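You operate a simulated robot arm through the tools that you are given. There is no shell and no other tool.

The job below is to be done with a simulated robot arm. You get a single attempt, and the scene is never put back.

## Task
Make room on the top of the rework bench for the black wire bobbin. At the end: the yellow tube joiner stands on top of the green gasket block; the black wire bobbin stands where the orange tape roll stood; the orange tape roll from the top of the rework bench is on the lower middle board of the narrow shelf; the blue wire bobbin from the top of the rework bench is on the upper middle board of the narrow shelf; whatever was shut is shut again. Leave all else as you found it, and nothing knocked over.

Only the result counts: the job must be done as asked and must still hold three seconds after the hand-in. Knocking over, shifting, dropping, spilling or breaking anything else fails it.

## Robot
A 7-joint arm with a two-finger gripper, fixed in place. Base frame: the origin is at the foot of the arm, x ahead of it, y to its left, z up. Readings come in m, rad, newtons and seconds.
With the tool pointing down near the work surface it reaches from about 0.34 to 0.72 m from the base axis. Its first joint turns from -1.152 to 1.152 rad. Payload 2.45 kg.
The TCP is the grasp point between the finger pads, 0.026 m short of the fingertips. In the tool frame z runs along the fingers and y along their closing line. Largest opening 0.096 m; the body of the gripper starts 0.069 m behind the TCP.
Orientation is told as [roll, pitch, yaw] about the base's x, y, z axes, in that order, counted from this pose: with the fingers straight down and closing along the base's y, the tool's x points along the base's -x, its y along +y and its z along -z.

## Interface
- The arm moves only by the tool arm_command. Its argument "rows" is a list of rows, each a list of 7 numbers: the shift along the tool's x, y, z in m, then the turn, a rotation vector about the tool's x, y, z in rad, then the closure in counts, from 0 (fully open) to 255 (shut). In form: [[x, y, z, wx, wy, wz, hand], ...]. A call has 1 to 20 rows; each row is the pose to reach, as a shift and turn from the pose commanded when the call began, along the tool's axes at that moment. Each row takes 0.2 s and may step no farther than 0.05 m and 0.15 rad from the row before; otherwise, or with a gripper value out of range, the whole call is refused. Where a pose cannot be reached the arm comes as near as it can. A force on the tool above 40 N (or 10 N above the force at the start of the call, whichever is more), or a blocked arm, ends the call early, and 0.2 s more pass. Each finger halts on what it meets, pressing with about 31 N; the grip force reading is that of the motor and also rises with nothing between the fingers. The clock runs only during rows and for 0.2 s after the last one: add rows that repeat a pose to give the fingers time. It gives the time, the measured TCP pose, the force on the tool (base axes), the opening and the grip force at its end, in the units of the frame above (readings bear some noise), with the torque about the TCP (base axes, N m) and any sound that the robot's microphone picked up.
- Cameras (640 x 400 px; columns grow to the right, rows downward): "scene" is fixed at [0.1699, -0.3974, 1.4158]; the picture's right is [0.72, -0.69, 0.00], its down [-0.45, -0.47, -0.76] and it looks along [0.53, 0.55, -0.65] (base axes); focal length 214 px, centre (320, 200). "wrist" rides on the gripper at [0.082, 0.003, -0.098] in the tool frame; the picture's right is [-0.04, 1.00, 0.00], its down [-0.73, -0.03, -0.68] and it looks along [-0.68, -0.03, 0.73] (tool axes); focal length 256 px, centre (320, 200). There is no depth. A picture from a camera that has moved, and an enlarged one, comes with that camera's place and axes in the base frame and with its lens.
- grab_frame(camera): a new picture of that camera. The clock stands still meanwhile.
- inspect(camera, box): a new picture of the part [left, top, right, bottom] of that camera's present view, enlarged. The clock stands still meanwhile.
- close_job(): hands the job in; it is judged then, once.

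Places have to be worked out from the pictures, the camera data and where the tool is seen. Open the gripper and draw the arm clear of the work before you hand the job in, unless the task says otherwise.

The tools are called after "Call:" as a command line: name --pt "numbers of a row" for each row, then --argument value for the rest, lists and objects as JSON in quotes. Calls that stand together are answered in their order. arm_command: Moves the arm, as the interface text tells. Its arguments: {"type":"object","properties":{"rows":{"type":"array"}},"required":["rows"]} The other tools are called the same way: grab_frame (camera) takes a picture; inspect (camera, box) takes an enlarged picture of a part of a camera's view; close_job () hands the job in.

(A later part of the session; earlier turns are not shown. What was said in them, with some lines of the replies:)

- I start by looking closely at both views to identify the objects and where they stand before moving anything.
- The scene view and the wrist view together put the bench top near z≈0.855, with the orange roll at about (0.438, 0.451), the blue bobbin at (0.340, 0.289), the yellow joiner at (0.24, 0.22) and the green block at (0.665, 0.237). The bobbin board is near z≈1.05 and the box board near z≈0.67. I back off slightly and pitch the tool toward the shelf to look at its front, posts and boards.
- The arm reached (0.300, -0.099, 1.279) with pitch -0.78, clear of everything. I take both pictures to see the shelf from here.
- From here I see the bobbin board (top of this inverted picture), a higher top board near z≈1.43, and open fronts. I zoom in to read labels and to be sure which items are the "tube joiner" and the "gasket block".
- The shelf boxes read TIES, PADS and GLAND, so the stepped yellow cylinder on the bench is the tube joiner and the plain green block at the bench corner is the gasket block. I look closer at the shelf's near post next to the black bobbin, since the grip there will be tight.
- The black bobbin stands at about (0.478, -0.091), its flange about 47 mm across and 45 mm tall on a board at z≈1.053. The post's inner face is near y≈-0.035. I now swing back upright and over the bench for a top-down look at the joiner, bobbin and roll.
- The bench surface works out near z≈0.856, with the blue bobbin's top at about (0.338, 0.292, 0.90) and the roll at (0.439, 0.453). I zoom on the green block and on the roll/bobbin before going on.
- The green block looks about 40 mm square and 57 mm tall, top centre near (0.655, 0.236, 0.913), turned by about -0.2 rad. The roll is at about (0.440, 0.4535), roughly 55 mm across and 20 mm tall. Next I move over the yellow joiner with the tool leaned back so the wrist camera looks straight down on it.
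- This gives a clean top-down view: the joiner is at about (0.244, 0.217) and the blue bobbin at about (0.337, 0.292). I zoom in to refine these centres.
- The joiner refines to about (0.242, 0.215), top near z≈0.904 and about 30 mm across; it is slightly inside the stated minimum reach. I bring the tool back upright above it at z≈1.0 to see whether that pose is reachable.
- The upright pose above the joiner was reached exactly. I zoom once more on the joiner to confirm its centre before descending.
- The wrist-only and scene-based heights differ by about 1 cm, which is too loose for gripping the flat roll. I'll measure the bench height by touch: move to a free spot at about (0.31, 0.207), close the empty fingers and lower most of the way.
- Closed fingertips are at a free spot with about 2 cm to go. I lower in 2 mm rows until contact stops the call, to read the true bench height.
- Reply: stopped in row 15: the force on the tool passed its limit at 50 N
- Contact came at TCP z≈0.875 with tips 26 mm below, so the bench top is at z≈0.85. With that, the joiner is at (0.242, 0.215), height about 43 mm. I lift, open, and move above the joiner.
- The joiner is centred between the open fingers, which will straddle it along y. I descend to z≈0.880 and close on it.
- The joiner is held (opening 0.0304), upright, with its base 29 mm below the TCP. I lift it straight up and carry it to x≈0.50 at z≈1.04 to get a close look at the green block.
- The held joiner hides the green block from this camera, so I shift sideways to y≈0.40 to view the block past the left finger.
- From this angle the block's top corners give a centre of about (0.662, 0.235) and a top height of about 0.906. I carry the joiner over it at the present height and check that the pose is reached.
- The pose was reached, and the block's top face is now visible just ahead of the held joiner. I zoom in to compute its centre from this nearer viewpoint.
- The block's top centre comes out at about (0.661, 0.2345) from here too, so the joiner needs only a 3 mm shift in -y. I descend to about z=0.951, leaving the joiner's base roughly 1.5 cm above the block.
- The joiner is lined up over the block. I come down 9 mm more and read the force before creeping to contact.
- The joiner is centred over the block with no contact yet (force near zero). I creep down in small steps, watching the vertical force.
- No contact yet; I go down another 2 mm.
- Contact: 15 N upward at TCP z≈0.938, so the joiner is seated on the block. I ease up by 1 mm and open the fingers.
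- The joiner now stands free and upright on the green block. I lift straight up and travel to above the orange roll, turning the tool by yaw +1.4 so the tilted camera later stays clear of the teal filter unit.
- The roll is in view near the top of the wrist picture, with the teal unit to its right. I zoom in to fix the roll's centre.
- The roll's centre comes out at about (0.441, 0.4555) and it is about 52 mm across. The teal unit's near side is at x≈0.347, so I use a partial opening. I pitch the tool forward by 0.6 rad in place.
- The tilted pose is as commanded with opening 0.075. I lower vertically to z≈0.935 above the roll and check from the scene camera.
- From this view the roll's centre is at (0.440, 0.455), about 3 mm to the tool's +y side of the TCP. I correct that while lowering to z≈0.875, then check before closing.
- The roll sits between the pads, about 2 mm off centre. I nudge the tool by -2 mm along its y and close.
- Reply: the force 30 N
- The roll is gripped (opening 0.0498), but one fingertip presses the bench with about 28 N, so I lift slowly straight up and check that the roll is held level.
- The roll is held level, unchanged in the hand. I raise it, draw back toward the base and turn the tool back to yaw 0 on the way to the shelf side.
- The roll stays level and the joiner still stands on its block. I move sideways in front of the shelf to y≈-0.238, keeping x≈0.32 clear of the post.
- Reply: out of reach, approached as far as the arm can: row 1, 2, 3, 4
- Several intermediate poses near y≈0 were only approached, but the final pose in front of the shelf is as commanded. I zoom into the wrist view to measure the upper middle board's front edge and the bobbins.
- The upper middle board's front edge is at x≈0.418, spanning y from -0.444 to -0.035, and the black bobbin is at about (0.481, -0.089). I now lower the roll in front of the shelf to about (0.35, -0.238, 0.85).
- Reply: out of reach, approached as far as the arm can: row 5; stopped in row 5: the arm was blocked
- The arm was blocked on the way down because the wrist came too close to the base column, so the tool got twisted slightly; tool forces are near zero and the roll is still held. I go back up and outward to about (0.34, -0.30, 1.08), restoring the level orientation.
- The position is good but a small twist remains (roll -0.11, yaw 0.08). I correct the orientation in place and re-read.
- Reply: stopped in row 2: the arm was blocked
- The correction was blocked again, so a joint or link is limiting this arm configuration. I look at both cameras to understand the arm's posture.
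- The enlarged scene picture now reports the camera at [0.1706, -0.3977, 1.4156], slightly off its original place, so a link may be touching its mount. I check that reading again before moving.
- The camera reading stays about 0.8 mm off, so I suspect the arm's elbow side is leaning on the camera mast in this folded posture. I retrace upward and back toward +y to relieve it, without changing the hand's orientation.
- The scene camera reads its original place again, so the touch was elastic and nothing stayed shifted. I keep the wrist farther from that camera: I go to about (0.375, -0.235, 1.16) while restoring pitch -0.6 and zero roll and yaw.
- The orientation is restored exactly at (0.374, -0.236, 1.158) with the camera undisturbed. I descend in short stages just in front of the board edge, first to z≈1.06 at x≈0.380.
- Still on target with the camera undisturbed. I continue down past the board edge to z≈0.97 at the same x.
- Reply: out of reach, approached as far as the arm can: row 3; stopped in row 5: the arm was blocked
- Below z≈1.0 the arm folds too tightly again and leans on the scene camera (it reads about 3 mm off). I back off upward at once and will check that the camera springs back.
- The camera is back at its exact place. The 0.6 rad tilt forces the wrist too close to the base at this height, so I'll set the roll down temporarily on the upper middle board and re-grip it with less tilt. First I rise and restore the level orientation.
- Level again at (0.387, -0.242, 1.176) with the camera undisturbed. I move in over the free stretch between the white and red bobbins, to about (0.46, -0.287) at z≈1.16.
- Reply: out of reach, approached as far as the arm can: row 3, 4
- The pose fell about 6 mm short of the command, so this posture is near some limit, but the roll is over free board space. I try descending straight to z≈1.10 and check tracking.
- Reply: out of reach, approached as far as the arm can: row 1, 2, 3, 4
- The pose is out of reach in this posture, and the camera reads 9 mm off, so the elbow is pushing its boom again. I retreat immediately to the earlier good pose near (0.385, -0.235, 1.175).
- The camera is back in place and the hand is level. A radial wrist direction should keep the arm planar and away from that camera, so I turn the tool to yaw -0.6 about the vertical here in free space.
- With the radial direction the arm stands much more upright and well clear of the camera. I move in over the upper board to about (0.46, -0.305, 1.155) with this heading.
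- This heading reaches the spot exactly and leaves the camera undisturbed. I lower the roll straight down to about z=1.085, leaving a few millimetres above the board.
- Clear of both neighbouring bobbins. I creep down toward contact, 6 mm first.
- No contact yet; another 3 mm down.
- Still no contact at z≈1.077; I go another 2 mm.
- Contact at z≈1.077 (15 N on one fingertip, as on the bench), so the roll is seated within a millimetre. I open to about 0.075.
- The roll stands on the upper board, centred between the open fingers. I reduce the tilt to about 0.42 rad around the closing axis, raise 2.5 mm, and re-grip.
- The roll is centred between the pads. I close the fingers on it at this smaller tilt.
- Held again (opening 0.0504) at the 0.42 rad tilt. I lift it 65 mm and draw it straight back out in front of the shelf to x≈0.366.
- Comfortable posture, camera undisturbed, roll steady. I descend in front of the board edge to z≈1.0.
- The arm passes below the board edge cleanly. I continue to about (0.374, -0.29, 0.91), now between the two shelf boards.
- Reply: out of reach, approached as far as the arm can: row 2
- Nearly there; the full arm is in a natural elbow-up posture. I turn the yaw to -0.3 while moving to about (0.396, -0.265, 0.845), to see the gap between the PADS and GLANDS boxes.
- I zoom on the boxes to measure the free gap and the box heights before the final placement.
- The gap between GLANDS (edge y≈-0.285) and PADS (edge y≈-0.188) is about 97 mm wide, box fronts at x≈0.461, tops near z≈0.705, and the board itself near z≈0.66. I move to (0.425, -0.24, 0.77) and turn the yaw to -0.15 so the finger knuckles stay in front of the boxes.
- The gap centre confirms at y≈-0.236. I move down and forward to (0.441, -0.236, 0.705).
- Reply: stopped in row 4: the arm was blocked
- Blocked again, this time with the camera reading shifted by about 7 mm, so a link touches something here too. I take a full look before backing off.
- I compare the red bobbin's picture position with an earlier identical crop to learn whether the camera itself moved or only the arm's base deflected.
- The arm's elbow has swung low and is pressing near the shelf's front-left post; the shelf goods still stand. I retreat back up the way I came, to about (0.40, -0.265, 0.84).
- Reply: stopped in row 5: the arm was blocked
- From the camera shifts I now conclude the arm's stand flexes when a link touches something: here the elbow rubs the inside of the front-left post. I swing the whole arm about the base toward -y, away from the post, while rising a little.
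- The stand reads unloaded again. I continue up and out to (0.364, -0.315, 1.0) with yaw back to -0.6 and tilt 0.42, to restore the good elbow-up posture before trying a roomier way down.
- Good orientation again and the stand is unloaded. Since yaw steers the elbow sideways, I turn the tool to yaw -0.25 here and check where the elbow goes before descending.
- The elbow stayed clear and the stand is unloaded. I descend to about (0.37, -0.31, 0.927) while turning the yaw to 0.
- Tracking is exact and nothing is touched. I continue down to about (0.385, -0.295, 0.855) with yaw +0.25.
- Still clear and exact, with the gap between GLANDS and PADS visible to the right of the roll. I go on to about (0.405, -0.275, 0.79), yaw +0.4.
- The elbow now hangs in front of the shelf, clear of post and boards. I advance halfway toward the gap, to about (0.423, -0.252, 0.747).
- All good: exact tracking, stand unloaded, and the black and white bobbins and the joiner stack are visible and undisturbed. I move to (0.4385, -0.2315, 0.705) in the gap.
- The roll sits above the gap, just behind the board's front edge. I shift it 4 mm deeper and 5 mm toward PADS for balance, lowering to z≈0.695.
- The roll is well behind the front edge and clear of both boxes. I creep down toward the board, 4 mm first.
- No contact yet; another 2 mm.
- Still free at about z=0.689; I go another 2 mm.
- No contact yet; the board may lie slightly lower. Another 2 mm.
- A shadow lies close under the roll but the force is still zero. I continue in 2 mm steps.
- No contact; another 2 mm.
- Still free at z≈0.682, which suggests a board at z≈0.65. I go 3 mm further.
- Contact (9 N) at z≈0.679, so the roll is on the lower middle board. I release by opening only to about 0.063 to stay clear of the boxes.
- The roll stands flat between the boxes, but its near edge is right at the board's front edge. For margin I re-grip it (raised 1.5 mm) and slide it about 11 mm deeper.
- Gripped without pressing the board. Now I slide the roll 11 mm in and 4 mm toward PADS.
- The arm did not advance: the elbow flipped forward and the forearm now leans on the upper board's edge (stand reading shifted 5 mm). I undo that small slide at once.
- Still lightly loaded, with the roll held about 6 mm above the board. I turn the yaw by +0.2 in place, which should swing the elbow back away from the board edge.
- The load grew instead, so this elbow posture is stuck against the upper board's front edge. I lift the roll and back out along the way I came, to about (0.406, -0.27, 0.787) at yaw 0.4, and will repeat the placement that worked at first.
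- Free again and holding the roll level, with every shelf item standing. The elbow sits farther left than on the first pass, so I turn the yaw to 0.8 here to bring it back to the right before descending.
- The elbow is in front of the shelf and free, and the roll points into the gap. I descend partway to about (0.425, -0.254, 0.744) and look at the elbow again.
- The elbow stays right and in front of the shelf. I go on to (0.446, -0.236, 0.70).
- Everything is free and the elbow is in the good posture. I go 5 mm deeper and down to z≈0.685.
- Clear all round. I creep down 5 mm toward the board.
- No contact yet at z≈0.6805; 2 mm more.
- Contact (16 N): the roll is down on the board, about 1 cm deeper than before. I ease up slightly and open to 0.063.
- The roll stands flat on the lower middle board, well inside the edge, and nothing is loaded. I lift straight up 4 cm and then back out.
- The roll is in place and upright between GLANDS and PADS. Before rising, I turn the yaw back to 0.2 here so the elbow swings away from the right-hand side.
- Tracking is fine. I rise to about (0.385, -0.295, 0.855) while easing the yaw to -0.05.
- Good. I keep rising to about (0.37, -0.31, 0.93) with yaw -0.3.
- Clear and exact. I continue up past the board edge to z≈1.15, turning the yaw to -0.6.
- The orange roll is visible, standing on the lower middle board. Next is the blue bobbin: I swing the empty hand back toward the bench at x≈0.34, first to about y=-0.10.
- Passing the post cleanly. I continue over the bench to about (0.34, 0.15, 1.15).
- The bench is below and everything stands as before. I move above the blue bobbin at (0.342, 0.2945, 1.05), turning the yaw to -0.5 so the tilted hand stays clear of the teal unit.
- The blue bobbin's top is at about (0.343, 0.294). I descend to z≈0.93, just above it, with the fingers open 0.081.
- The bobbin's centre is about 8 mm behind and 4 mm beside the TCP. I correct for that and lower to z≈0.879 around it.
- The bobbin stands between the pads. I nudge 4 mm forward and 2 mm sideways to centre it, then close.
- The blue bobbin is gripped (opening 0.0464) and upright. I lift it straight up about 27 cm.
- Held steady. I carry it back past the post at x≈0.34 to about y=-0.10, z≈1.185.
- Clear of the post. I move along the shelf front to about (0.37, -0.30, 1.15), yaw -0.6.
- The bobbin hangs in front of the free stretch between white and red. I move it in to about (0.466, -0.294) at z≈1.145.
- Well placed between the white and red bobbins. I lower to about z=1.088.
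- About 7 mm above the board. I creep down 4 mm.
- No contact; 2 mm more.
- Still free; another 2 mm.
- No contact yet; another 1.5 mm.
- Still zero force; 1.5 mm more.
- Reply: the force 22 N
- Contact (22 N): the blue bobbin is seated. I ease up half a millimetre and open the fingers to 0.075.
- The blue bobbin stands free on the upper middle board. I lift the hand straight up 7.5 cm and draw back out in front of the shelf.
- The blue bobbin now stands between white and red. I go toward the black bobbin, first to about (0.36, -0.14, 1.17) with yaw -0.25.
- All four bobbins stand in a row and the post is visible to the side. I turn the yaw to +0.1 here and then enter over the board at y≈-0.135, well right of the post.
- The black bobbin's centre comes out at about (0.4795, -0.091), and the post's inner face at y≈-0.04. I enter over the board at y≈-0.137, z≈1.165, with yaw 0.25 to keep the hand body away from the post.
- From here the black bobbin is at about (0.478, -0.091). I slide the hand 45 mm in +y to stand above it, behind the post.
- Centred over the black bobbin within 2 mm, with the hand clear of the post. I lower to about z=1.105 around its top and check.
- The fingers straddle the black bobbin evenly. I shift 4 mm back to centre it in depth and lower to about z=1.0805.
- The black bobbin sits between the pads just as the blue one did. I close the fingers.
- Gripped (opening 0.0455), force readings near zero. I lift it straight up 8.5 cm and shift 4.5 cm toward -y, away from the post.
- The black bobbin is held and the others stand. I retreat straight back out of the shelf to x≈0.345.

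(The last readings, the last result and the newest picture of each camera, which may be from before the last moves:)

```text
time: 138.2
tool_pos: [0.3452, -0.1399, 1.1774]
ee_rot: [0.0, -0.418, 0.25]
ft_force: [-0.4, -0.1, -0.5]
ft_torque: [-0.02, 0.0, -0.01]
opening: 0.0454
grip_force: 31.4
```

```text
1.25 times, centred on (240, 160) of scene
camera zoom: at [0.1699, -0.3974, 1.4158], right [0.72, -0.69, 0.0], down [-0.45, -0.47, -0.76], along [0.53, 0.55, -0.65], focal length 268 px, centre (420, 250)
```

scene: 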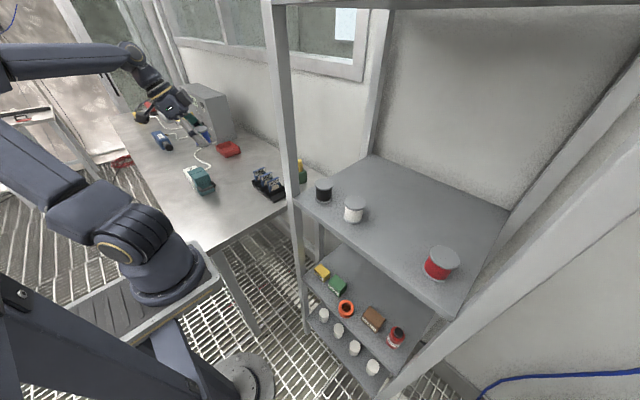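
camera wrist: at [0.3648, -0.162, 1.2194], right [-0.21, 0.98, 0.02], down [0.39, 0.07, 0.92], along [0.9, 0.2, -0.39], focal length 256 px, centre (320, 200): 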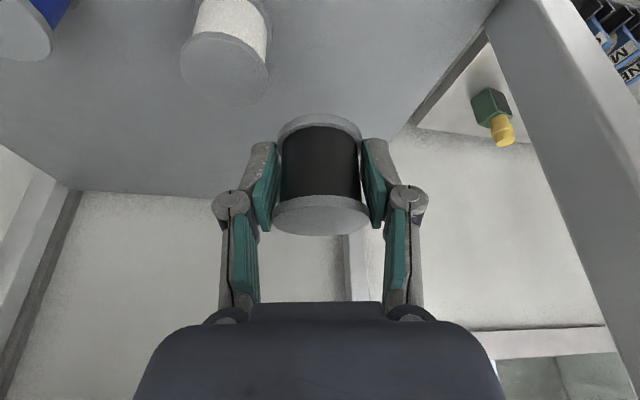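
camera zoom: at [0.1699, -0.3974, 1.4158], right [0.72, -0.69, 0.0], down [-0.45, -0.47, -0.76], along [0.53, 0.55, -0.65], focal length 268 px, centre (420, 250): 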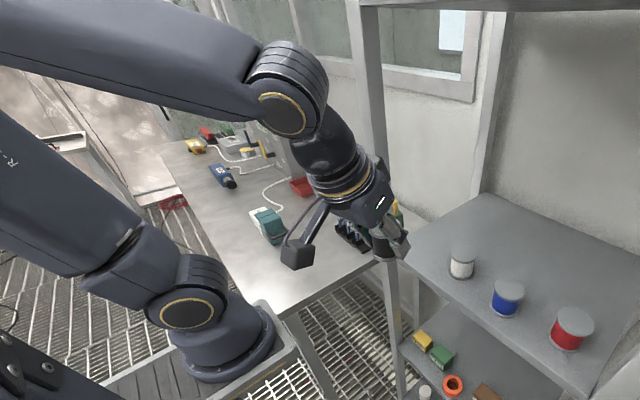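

Clear of the shelf. I carry the black bobbin past the post toward the bench, to about (0.345, 0.12, 1.18).

Call:
arm_command --pt "-0.0098 0.042 0.0044 0 0 0 255" --pt "-0.0196 0.084 0.0087 0 0 0 255" --pt "-0.0294 0.126 0.0131 0 0 0 255" --pt "-0.0392 0.1679 0.0175 0 0 0 255" --pt "-0.049 0.2099 0.0218 0 0 0 255" --pt "-0.0588 0.2519 0.0262 0 0 0 255" --pt "-0.0588 0.2519 0.0262 0 0 0 255"

Call:
grab_frame --camera "scene"

Call:
grab_frame --camera "wrist"

```text
time: 139.8
tool_pos: [0.3388, 0.1224, 1.1714]
ee_rot: [0.0, -0.42, 0.25]
ft_force: [0.5, 0.3, -0.3]
ft_torque: [0.01, 0.03, -0.02]
opening: 0.0457
grip_force: 31.2
```

```text
taken
```

scene: 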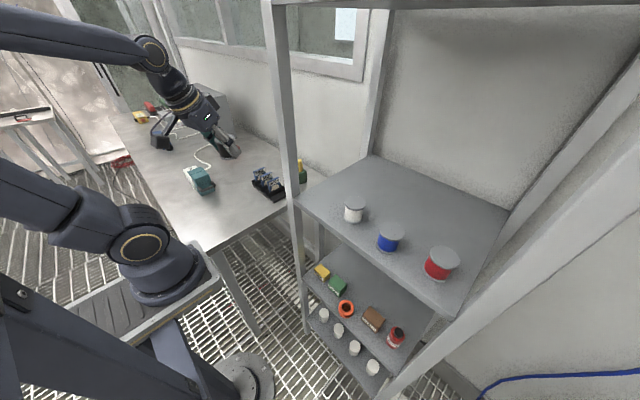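

```text
taken
camera wrist: at [0.2284, 0.0965, 1.2282], right [-0.21, 0.98, 0.02], down [0.39, 0.07, 0.92], along [0.9, 0.2, -0.39], focal length 256 px, centre (320, 200)
```

wrist: 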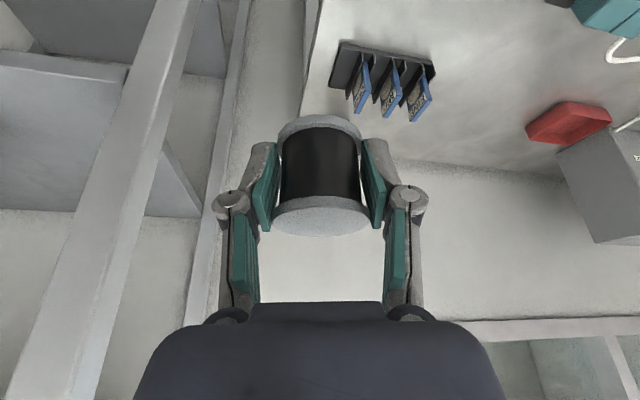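

Everything on the shelf is as intended. I carry the bobbin to above the roll's former place, about (0.44, 0.455), at z≈1.05, turning the yaw to 1.3.

Call:
arm_command --pt "-0.0129 0.0331 0.0203 -0.0476 0 -0.1065 255" --pt "-0.0257 0.0662 0.0407 -0.0952 0 -0.2131 255" --pt "-0.0386 0.0992 0.061 -0.1427 0 -0.3196 255" --pt "-0.0514 0.1323 0.0814 -0.1903 0 -0.4261 255" --pt "-0.0643 0.1654 0.1017 -0.2379 0 -0.5327 255" --pt "-0.0771 0.1985 0.1221 -0.2855 0 -0.6392 255" --pt "-0.09 0.2315 0.1424 -0.333 0 -0.7457 255" --pt "-0.1028 0.2646 0.1628 -0.3806 0 -0.8523 255" --pt "-0.1157 0.2977 0.1831 -0.4282 0 -0.9588 255" --pt "-0.1157 0.2977 0.1831 -0.4282 0 -0.9588 255"

Call:
grab_frame --camera "scene"

Call:
grab_frame --camera "wrist"

```text
time: 141.9
tool_pos: [0.4428, 0.4548, 1.0546]
ee_rot: [0.0, -0.418, 1.303]
ft_force: [0.2, 0.0, -1.2]
ft_torque: [0.0, -0.02, 0.03]
opening: 0.0454
grip_force: 31.7
```

```text
taken
```

scene: 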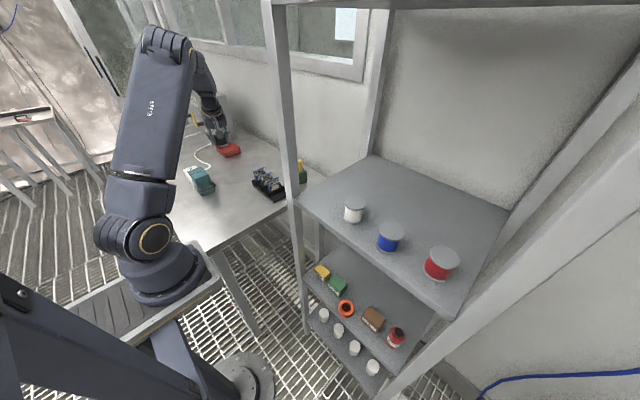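

```text
taken
camera wrist: at [0.4098, 0.345, 1.1093], right [-0.95, 0.3, 0.02], down [0.13, 0.37, 0.92], along [0.27, 0.88, -0.39], focal length 256 px, centre (320, 200)
```

wrist: 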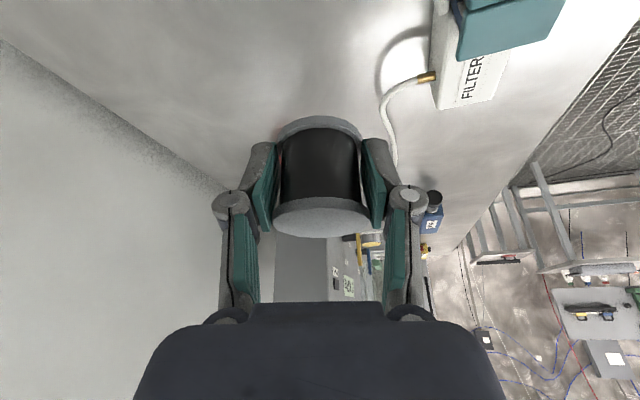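

The bobbin is above the spot with the teal unit to the side. I descend to about z=0.90.

Call:
arm_command --pt "0.0161 0.0005 0.0353 0 0 0 255" --pt "0.0322 0.0011 0.0705 0 0 0 255" --pt "0.0483 0.0016 0.1058 0 0 0 255" --pt "0.0644 0.0021 0.141 0 0 0 255" --pt "0.0644 0.0021 0.141 0 0 0 255"

Call:
inspect --camera "scene" --box '[170, 110, 300, 220]'

Call:
grab_frame --camera "wrist"

```text
time: 143.2
tool_pos: [0.4409, 0.4517, 0.9021]
ee_rot: [0.0, -0.42, 1.3]
ft_force: [-0.4, -0.9, -0.2]
ft_torque: [-0.02, -0.03, 0.03]
opening: 0.0455
grip_force: 31.7
```

```text
3.64 times, centred on (235, 165) of scene
camera zoom: at [0.1699, -0.3974, 1.4158], right [0.72, -0.69, 0.0], down [-0.45, -0.47, -0.76], along [0.53, 0.55, -0.65], focal length 780 px, centre (629, 327)
```

zoom: 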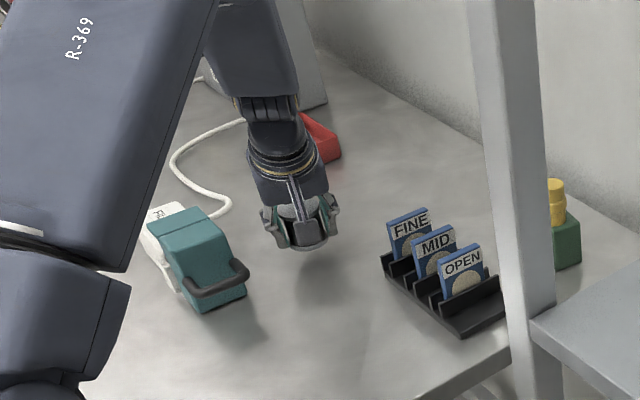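

```text
taken
camera wrist: at [0.4068, 0.3416, 0.9565], right [-0.95, 0.3, 0.02], down [0.13, 0.37, 0.92], along [0.27, 0.88, -0.39], focal length 256 px, centre (320, 200)
```

wrist: 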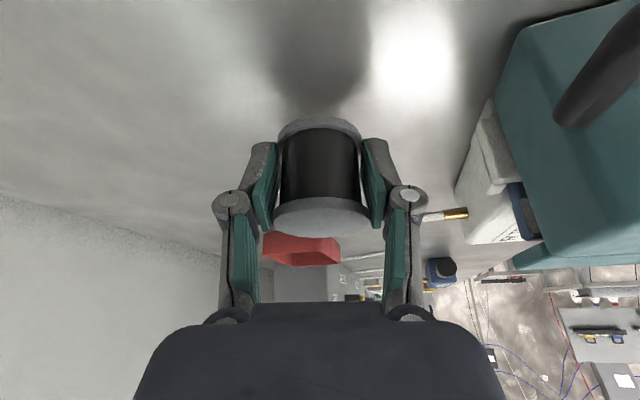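

On target within a couple of millimetres. I lower to about z=0.885, leaving about 5 mm.

Call:
arm_command --pt "0.0017 0.0002 0.0054 0 0 0 255" --pt "0.0034 0.0003 0.0109 0 0 0 255" --pt "0.0051 0.0005 0.0163 0 0 0 255" --pt "0.0051 0.0005 0.0163 0 0 0 255"

```text
time: 144.2
tool_pos: [0.4397, 0.4548, 0.8837]
ee_rot: [0.0, -0.418, 1.301]
ft_force: [0.2, -0.4, -1.6]
ft_torque: [-0.02, 0.01, 0.01]
opening: 0.0454
grip_force: 31.3
```

No contact yet. I creep down 2.5 mm.

Call:
arm_command --pt "0.0005 0 0.0011 0 0 0 255" --pt "0.001 0 0.0023 0 0 0 255" --pt "0.001 0 0.0023 0 0 0 255"

```text
time: 144.9
tool_pos: [0.4413, 0.4553, 0.8806]
ee_rot: [-0.001, -0.419, 1.299]
ft_force: [0.1, 0.6, -1.0]
ft_torque: [0.02, 0.0, -0.02]
opening: 0.0457
grip_force: 31.2
```

Still free; another 2 mm.

Call:
arm_command --pt "0.0004 0 0.0009 0 0 0 255" --pt "0.0008 0 0.0018 0 0 0 255" --pt "0.0008 0 0.0018 0 0 0 255"

```text
time: 145.8
tool_pos: [0.4419, 0.4564, 0.8793]
ee_rot: [0.001, -0.423, 1.302]
ft_force: [-1.0, -3.1, 9.4]
ft_torque: [-0.1, 0.03, -0.06]
opening: 0.0456
grip_force: 30.8
```

Contact (9 N) at z≈0.879: the black bobbin is seated on the bench. I ease up slightly and open to 0.075.

Call:
arm_command --pt "-0.0002 0 -0.0004 0 0 0 220" --pt "-0.0002 0 -0.0004 0 0 0 170" --pt "-0.0002 0 -0.0004 0 0 0 110" --pt "-0.0002 0 -0.0004 0 0 0 56" --pt "-0.0002 0 -0.0004 0 0 0 56" --pt "-0.0002 0 -0.0004 0 0 0 56"

Call:
grab_frame --camera "wrist"

Call:
inspect --camera "scene" --box '[170, 110, 300, 220]'

```text
time: 147.2
tool_pos: [0.4415, 0.4566, 0.879]
ee_rot: [-0.001, -0.418, 1.299]
ft_force: [0.2, -0.4, 0.2]
ft_torque: [0.02, -0.01, 0.01]
opening: 0.0748
grip_force: 0.0
```

```text
taken
camera wrist: at [0.4081, 0.3469, 0.9345], right [-0.95, 0.3, 0.02], down [0.13, 0.37, 0.92], along [0.27, 0.88, -0.39], focal length 256 px, centre (320, 200)
```

wrist: 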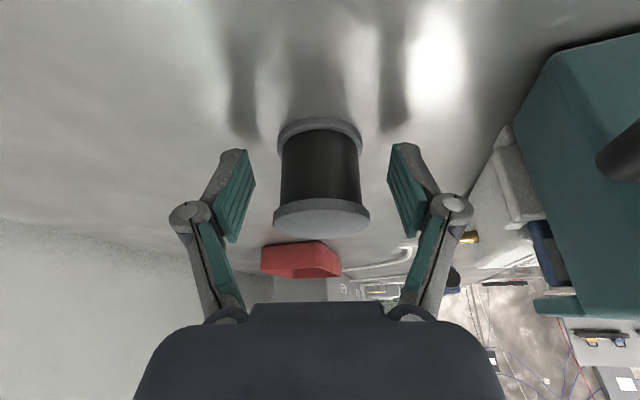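

```text
3.64 times, centred on (235, 165) of scene
camera zoom: at [0.1699, -0.3974, 1.4158], right [0.72, -0.69, 0.0], down [-0.45, -0.47, -0.76], along [0.53, 0.55, -0.65], focal length 780 px, centre (629, 327)
```

zoom: 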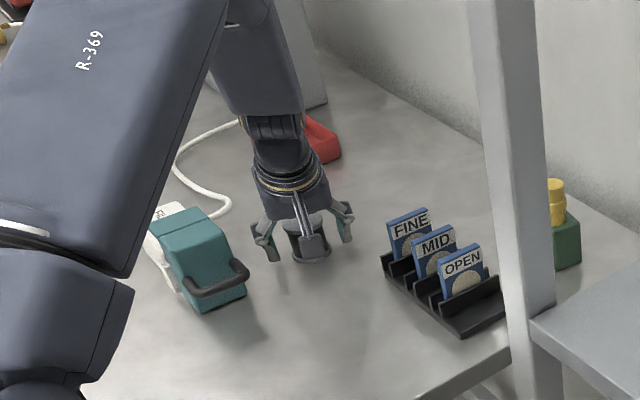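

The black bobbin stands where the roll was. I lift the hand straight up about 22 cm.

Call:
arm_command --pt "-0.0081 0 -0.0183 0 0 0 56" --pt "-0.0203 0 -0.0457 0 0 0 56" --pt "-0.0365 0 -0.0823 0 0 0 56" --pt "-0.0548 0 -0.1234 0 0 0 56" --pt "-0.0731 0 -0.1645 0 0 0 56" --pt "-0.0893 0 -0.2011 0 0 0 56" --pt "-0.0893 0 -0.2011 0 0 0 56"

Call:
grab_frame --camera "wrist"

Call:
grab_frame --camera "scene"

```text
time: 148.8
tool_pos: [0.4436, 0.4559, 1.1011]
ee_rot: [0.0, -0.419, 1.301]
ft_force: [-0.9, 0.1, 0.5]
ft_torque: [-0.02, 0.01, 0.0]
opening: 0.0749
grip_force: 0.0
```

```text
taken
camera wrist: at [0.4107, 0.3464, 1.1559], right [-0.95, 0.3, 0.02], down [0.13, 0.37, 0.92], along [0.27, 0.88, -0.39], focal length 256 px, centre (320, 200)
```

wrist: 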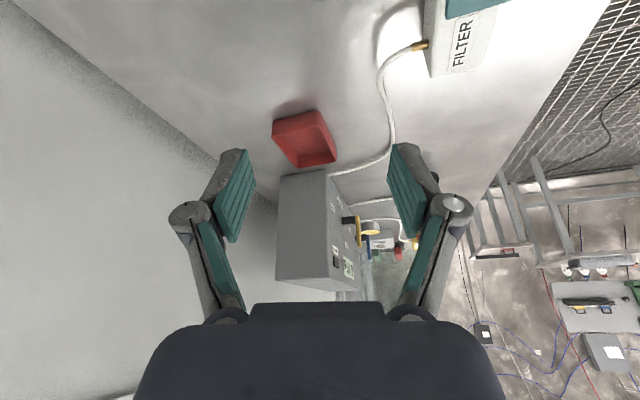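

```text
taken
```

scene: 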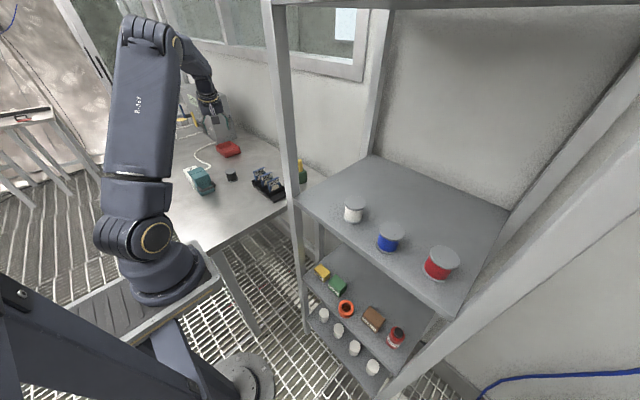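

The black bobbin stands alone on the roll's spot. I draw the arm up and back to a clear pose with the gripper fully open.

Call:
arm_command --pt "0.0224 0.0014 -0.0305 0.0528 0 0.1188 40" --pt "0.0447 0.0028 -0.0609 0.1055 0 0.2376 20" --pt "0.0671 0.0041 -0.0914 0.1583 0 0.3564 0" --pt "0.0894 0.0055 -0.1218 0.2111 0 0.4753 0" --pt "0.1118 0.0069 -0.1523 0.2638 0 0.5941 0" --pt "0.1341 0.0083 -0.1827 0.3166 0 0.7129 0" --pt "0.1565 0.0096 -0.2132 0.3693 0 0.8317 0" --pt "0.1788 0.011 -0.2436 0.4221 0 0.9505 0" --pt "0.1788 0.011 -0.2436 0.4221 0 0.9505 0"

Call:
grab_frame --camera "scene"

Call:
inspect --camera "scene" --box '[120, 80, 320, 250]'

Call:
inspect --camera "scene" --box '[280, 150, 520, 400]'

```text
time: 150.8
tool_pos: [0.3622, 0.208, 1.2475]
ee_rot: [0.003, -0.419, 0.26]
ft_force: [0.9, -0.2, 0.0]
ft_torque: [0.02, -0.01, 0.0]
opening: 0.0962
grip_force: 0.1
```

```text
taken
```

scene: 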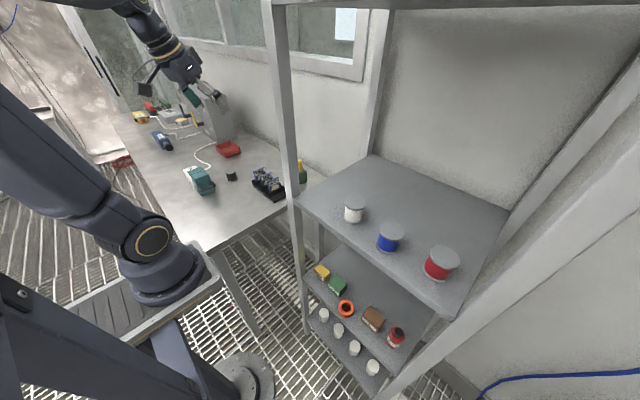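

```text
2.35 times, centred on (220, 165) of scene
camera zoom: at [0.1699, -0.3974, 1.4158], right [0.72, -0.69, 0.0], down [-0.45, -0.47, -0.76], along [0.53, 0.55, -0.65], focal length 505 px, centre (555, 282)
```

zoom: 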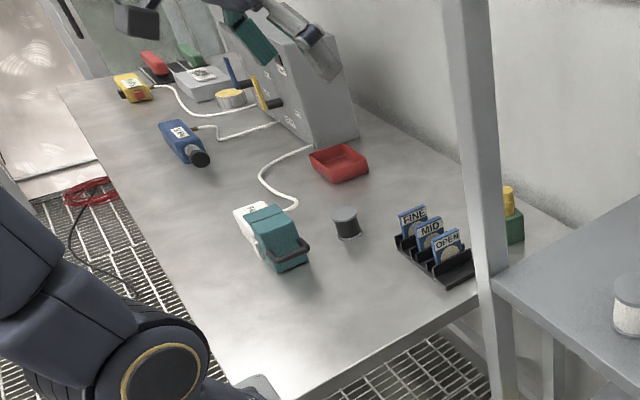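

```text
1.60 times, centred on (400, 275) of scene
camera zoom: at [0.1699, -0.3974, 1.4158], right [0.72, -0.69, 0.0], down [-0.45, -0.47, -0.76], along [0.53, 0.55, -0.65], focal length 343 px, centre (192, 80)
```

zoom: 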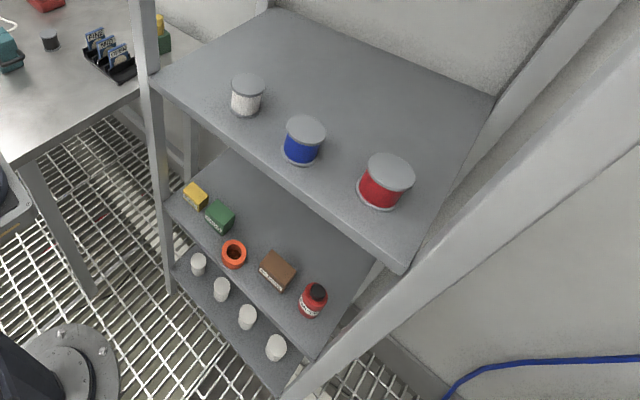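

Everything matches the start except the four requested changes: boxes, cups, white and red bobbins, filter unit and cards are at their original picture positions. I take a last close look at the joiner on the block and the black bobbin.

Call:
inspect --camera "scene" --box '[270, 140, 340, 200]'

Call:
inspect --camera "scene" --box '[180, 150, 290, 220]'

Call:
grab_frame --camera "wrist"

```text
6.67 times, centred on (305, 170) of scene
camera zoom: at [0.1699, -0.3974, 1.4158], right [0.72, -0.69, 0.0], down [-0.45, -0.47, -0.76], along [0.53, 0.55, -0.65], focal length 1430 px, centre (420, 400)
```

zoom: 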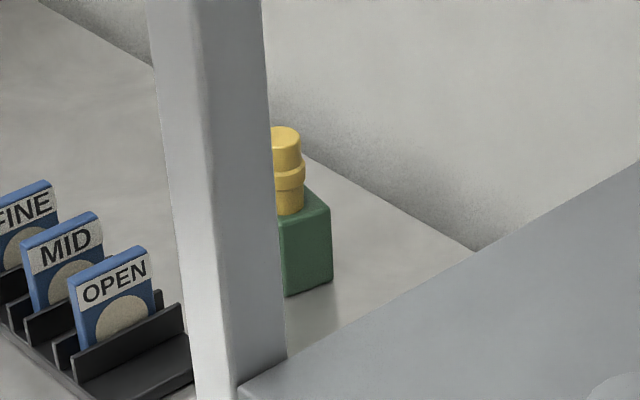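

```text
5.71 times, centred on (235, 185) of scene
camera zoom: at [0.1699, -0.3974, 1.4158], right [0.72, -0.69, 0.0], down [-0.45, -0.47, -0.76], along [0.53, 0.55, -0.65], focal length 1226 px, centre (806, 286)
```

zoom: 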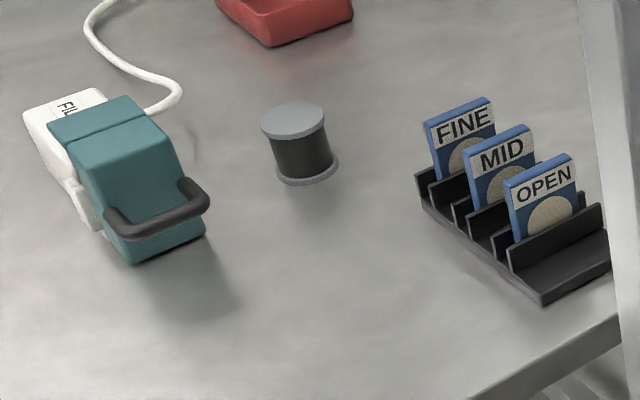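

```text
taken
camera wrist: at [0.2503, 0.1811, 1.3026], right [-0.22, 0.98, 0.02], down [0.39, 0.07, 0.92], along [0.89, 0.21, -0.4], focal length 256 px, centre (320, 200)
```

wrist: 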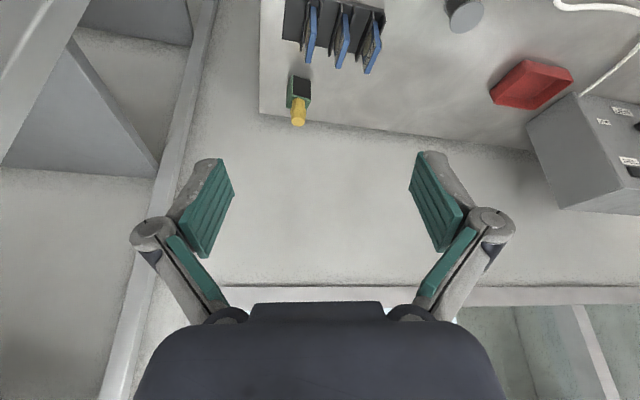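

The joiner stands upright on the green block, and the black bobbin stands on the roll's old spot. The orange roll is on the lower middle board and the blue bobbin on the upper middle board. Nothing was opened, the gripper is open and the arm is clear, so I hand the job in.

Call:
close_job

```text
The job is handed in.
```

The job is handed in, and the last pictures show every requested item in its place:

- **Yellow tube joiner:** stands upright on the green gasket block.
- **Black wire bobbin:** stands where the orange tape roll stood, within a few millimetres.
- **Orange tape roll:** lies flat on the lower middle board, between the GLANDS and PADS boxes.
- **Blue wire bobbin:** stands on the upper middle board, between the white and red bobbins.

The other shelf and bench items are at the same picture positions as at the start. I opened nothing, so there was nothing to shut again. The gripper is open and the arm is clear of the work.

**Contacts:** while I was getting the roll to the lower board, the arm was stopped or loaded against something several times. It appeared to touch the camera's mount or mast, the shelf's front-left post and the front edge of the upper middle board. During these contacts the scene camera's reported position shifted by up to about 9 mm. It returned to its exact starting value each time I backed off, and the last pictures show nothing moved.

The roll also stood briefly on the upper middle board, where I re-gripped it at a smaller tilt.
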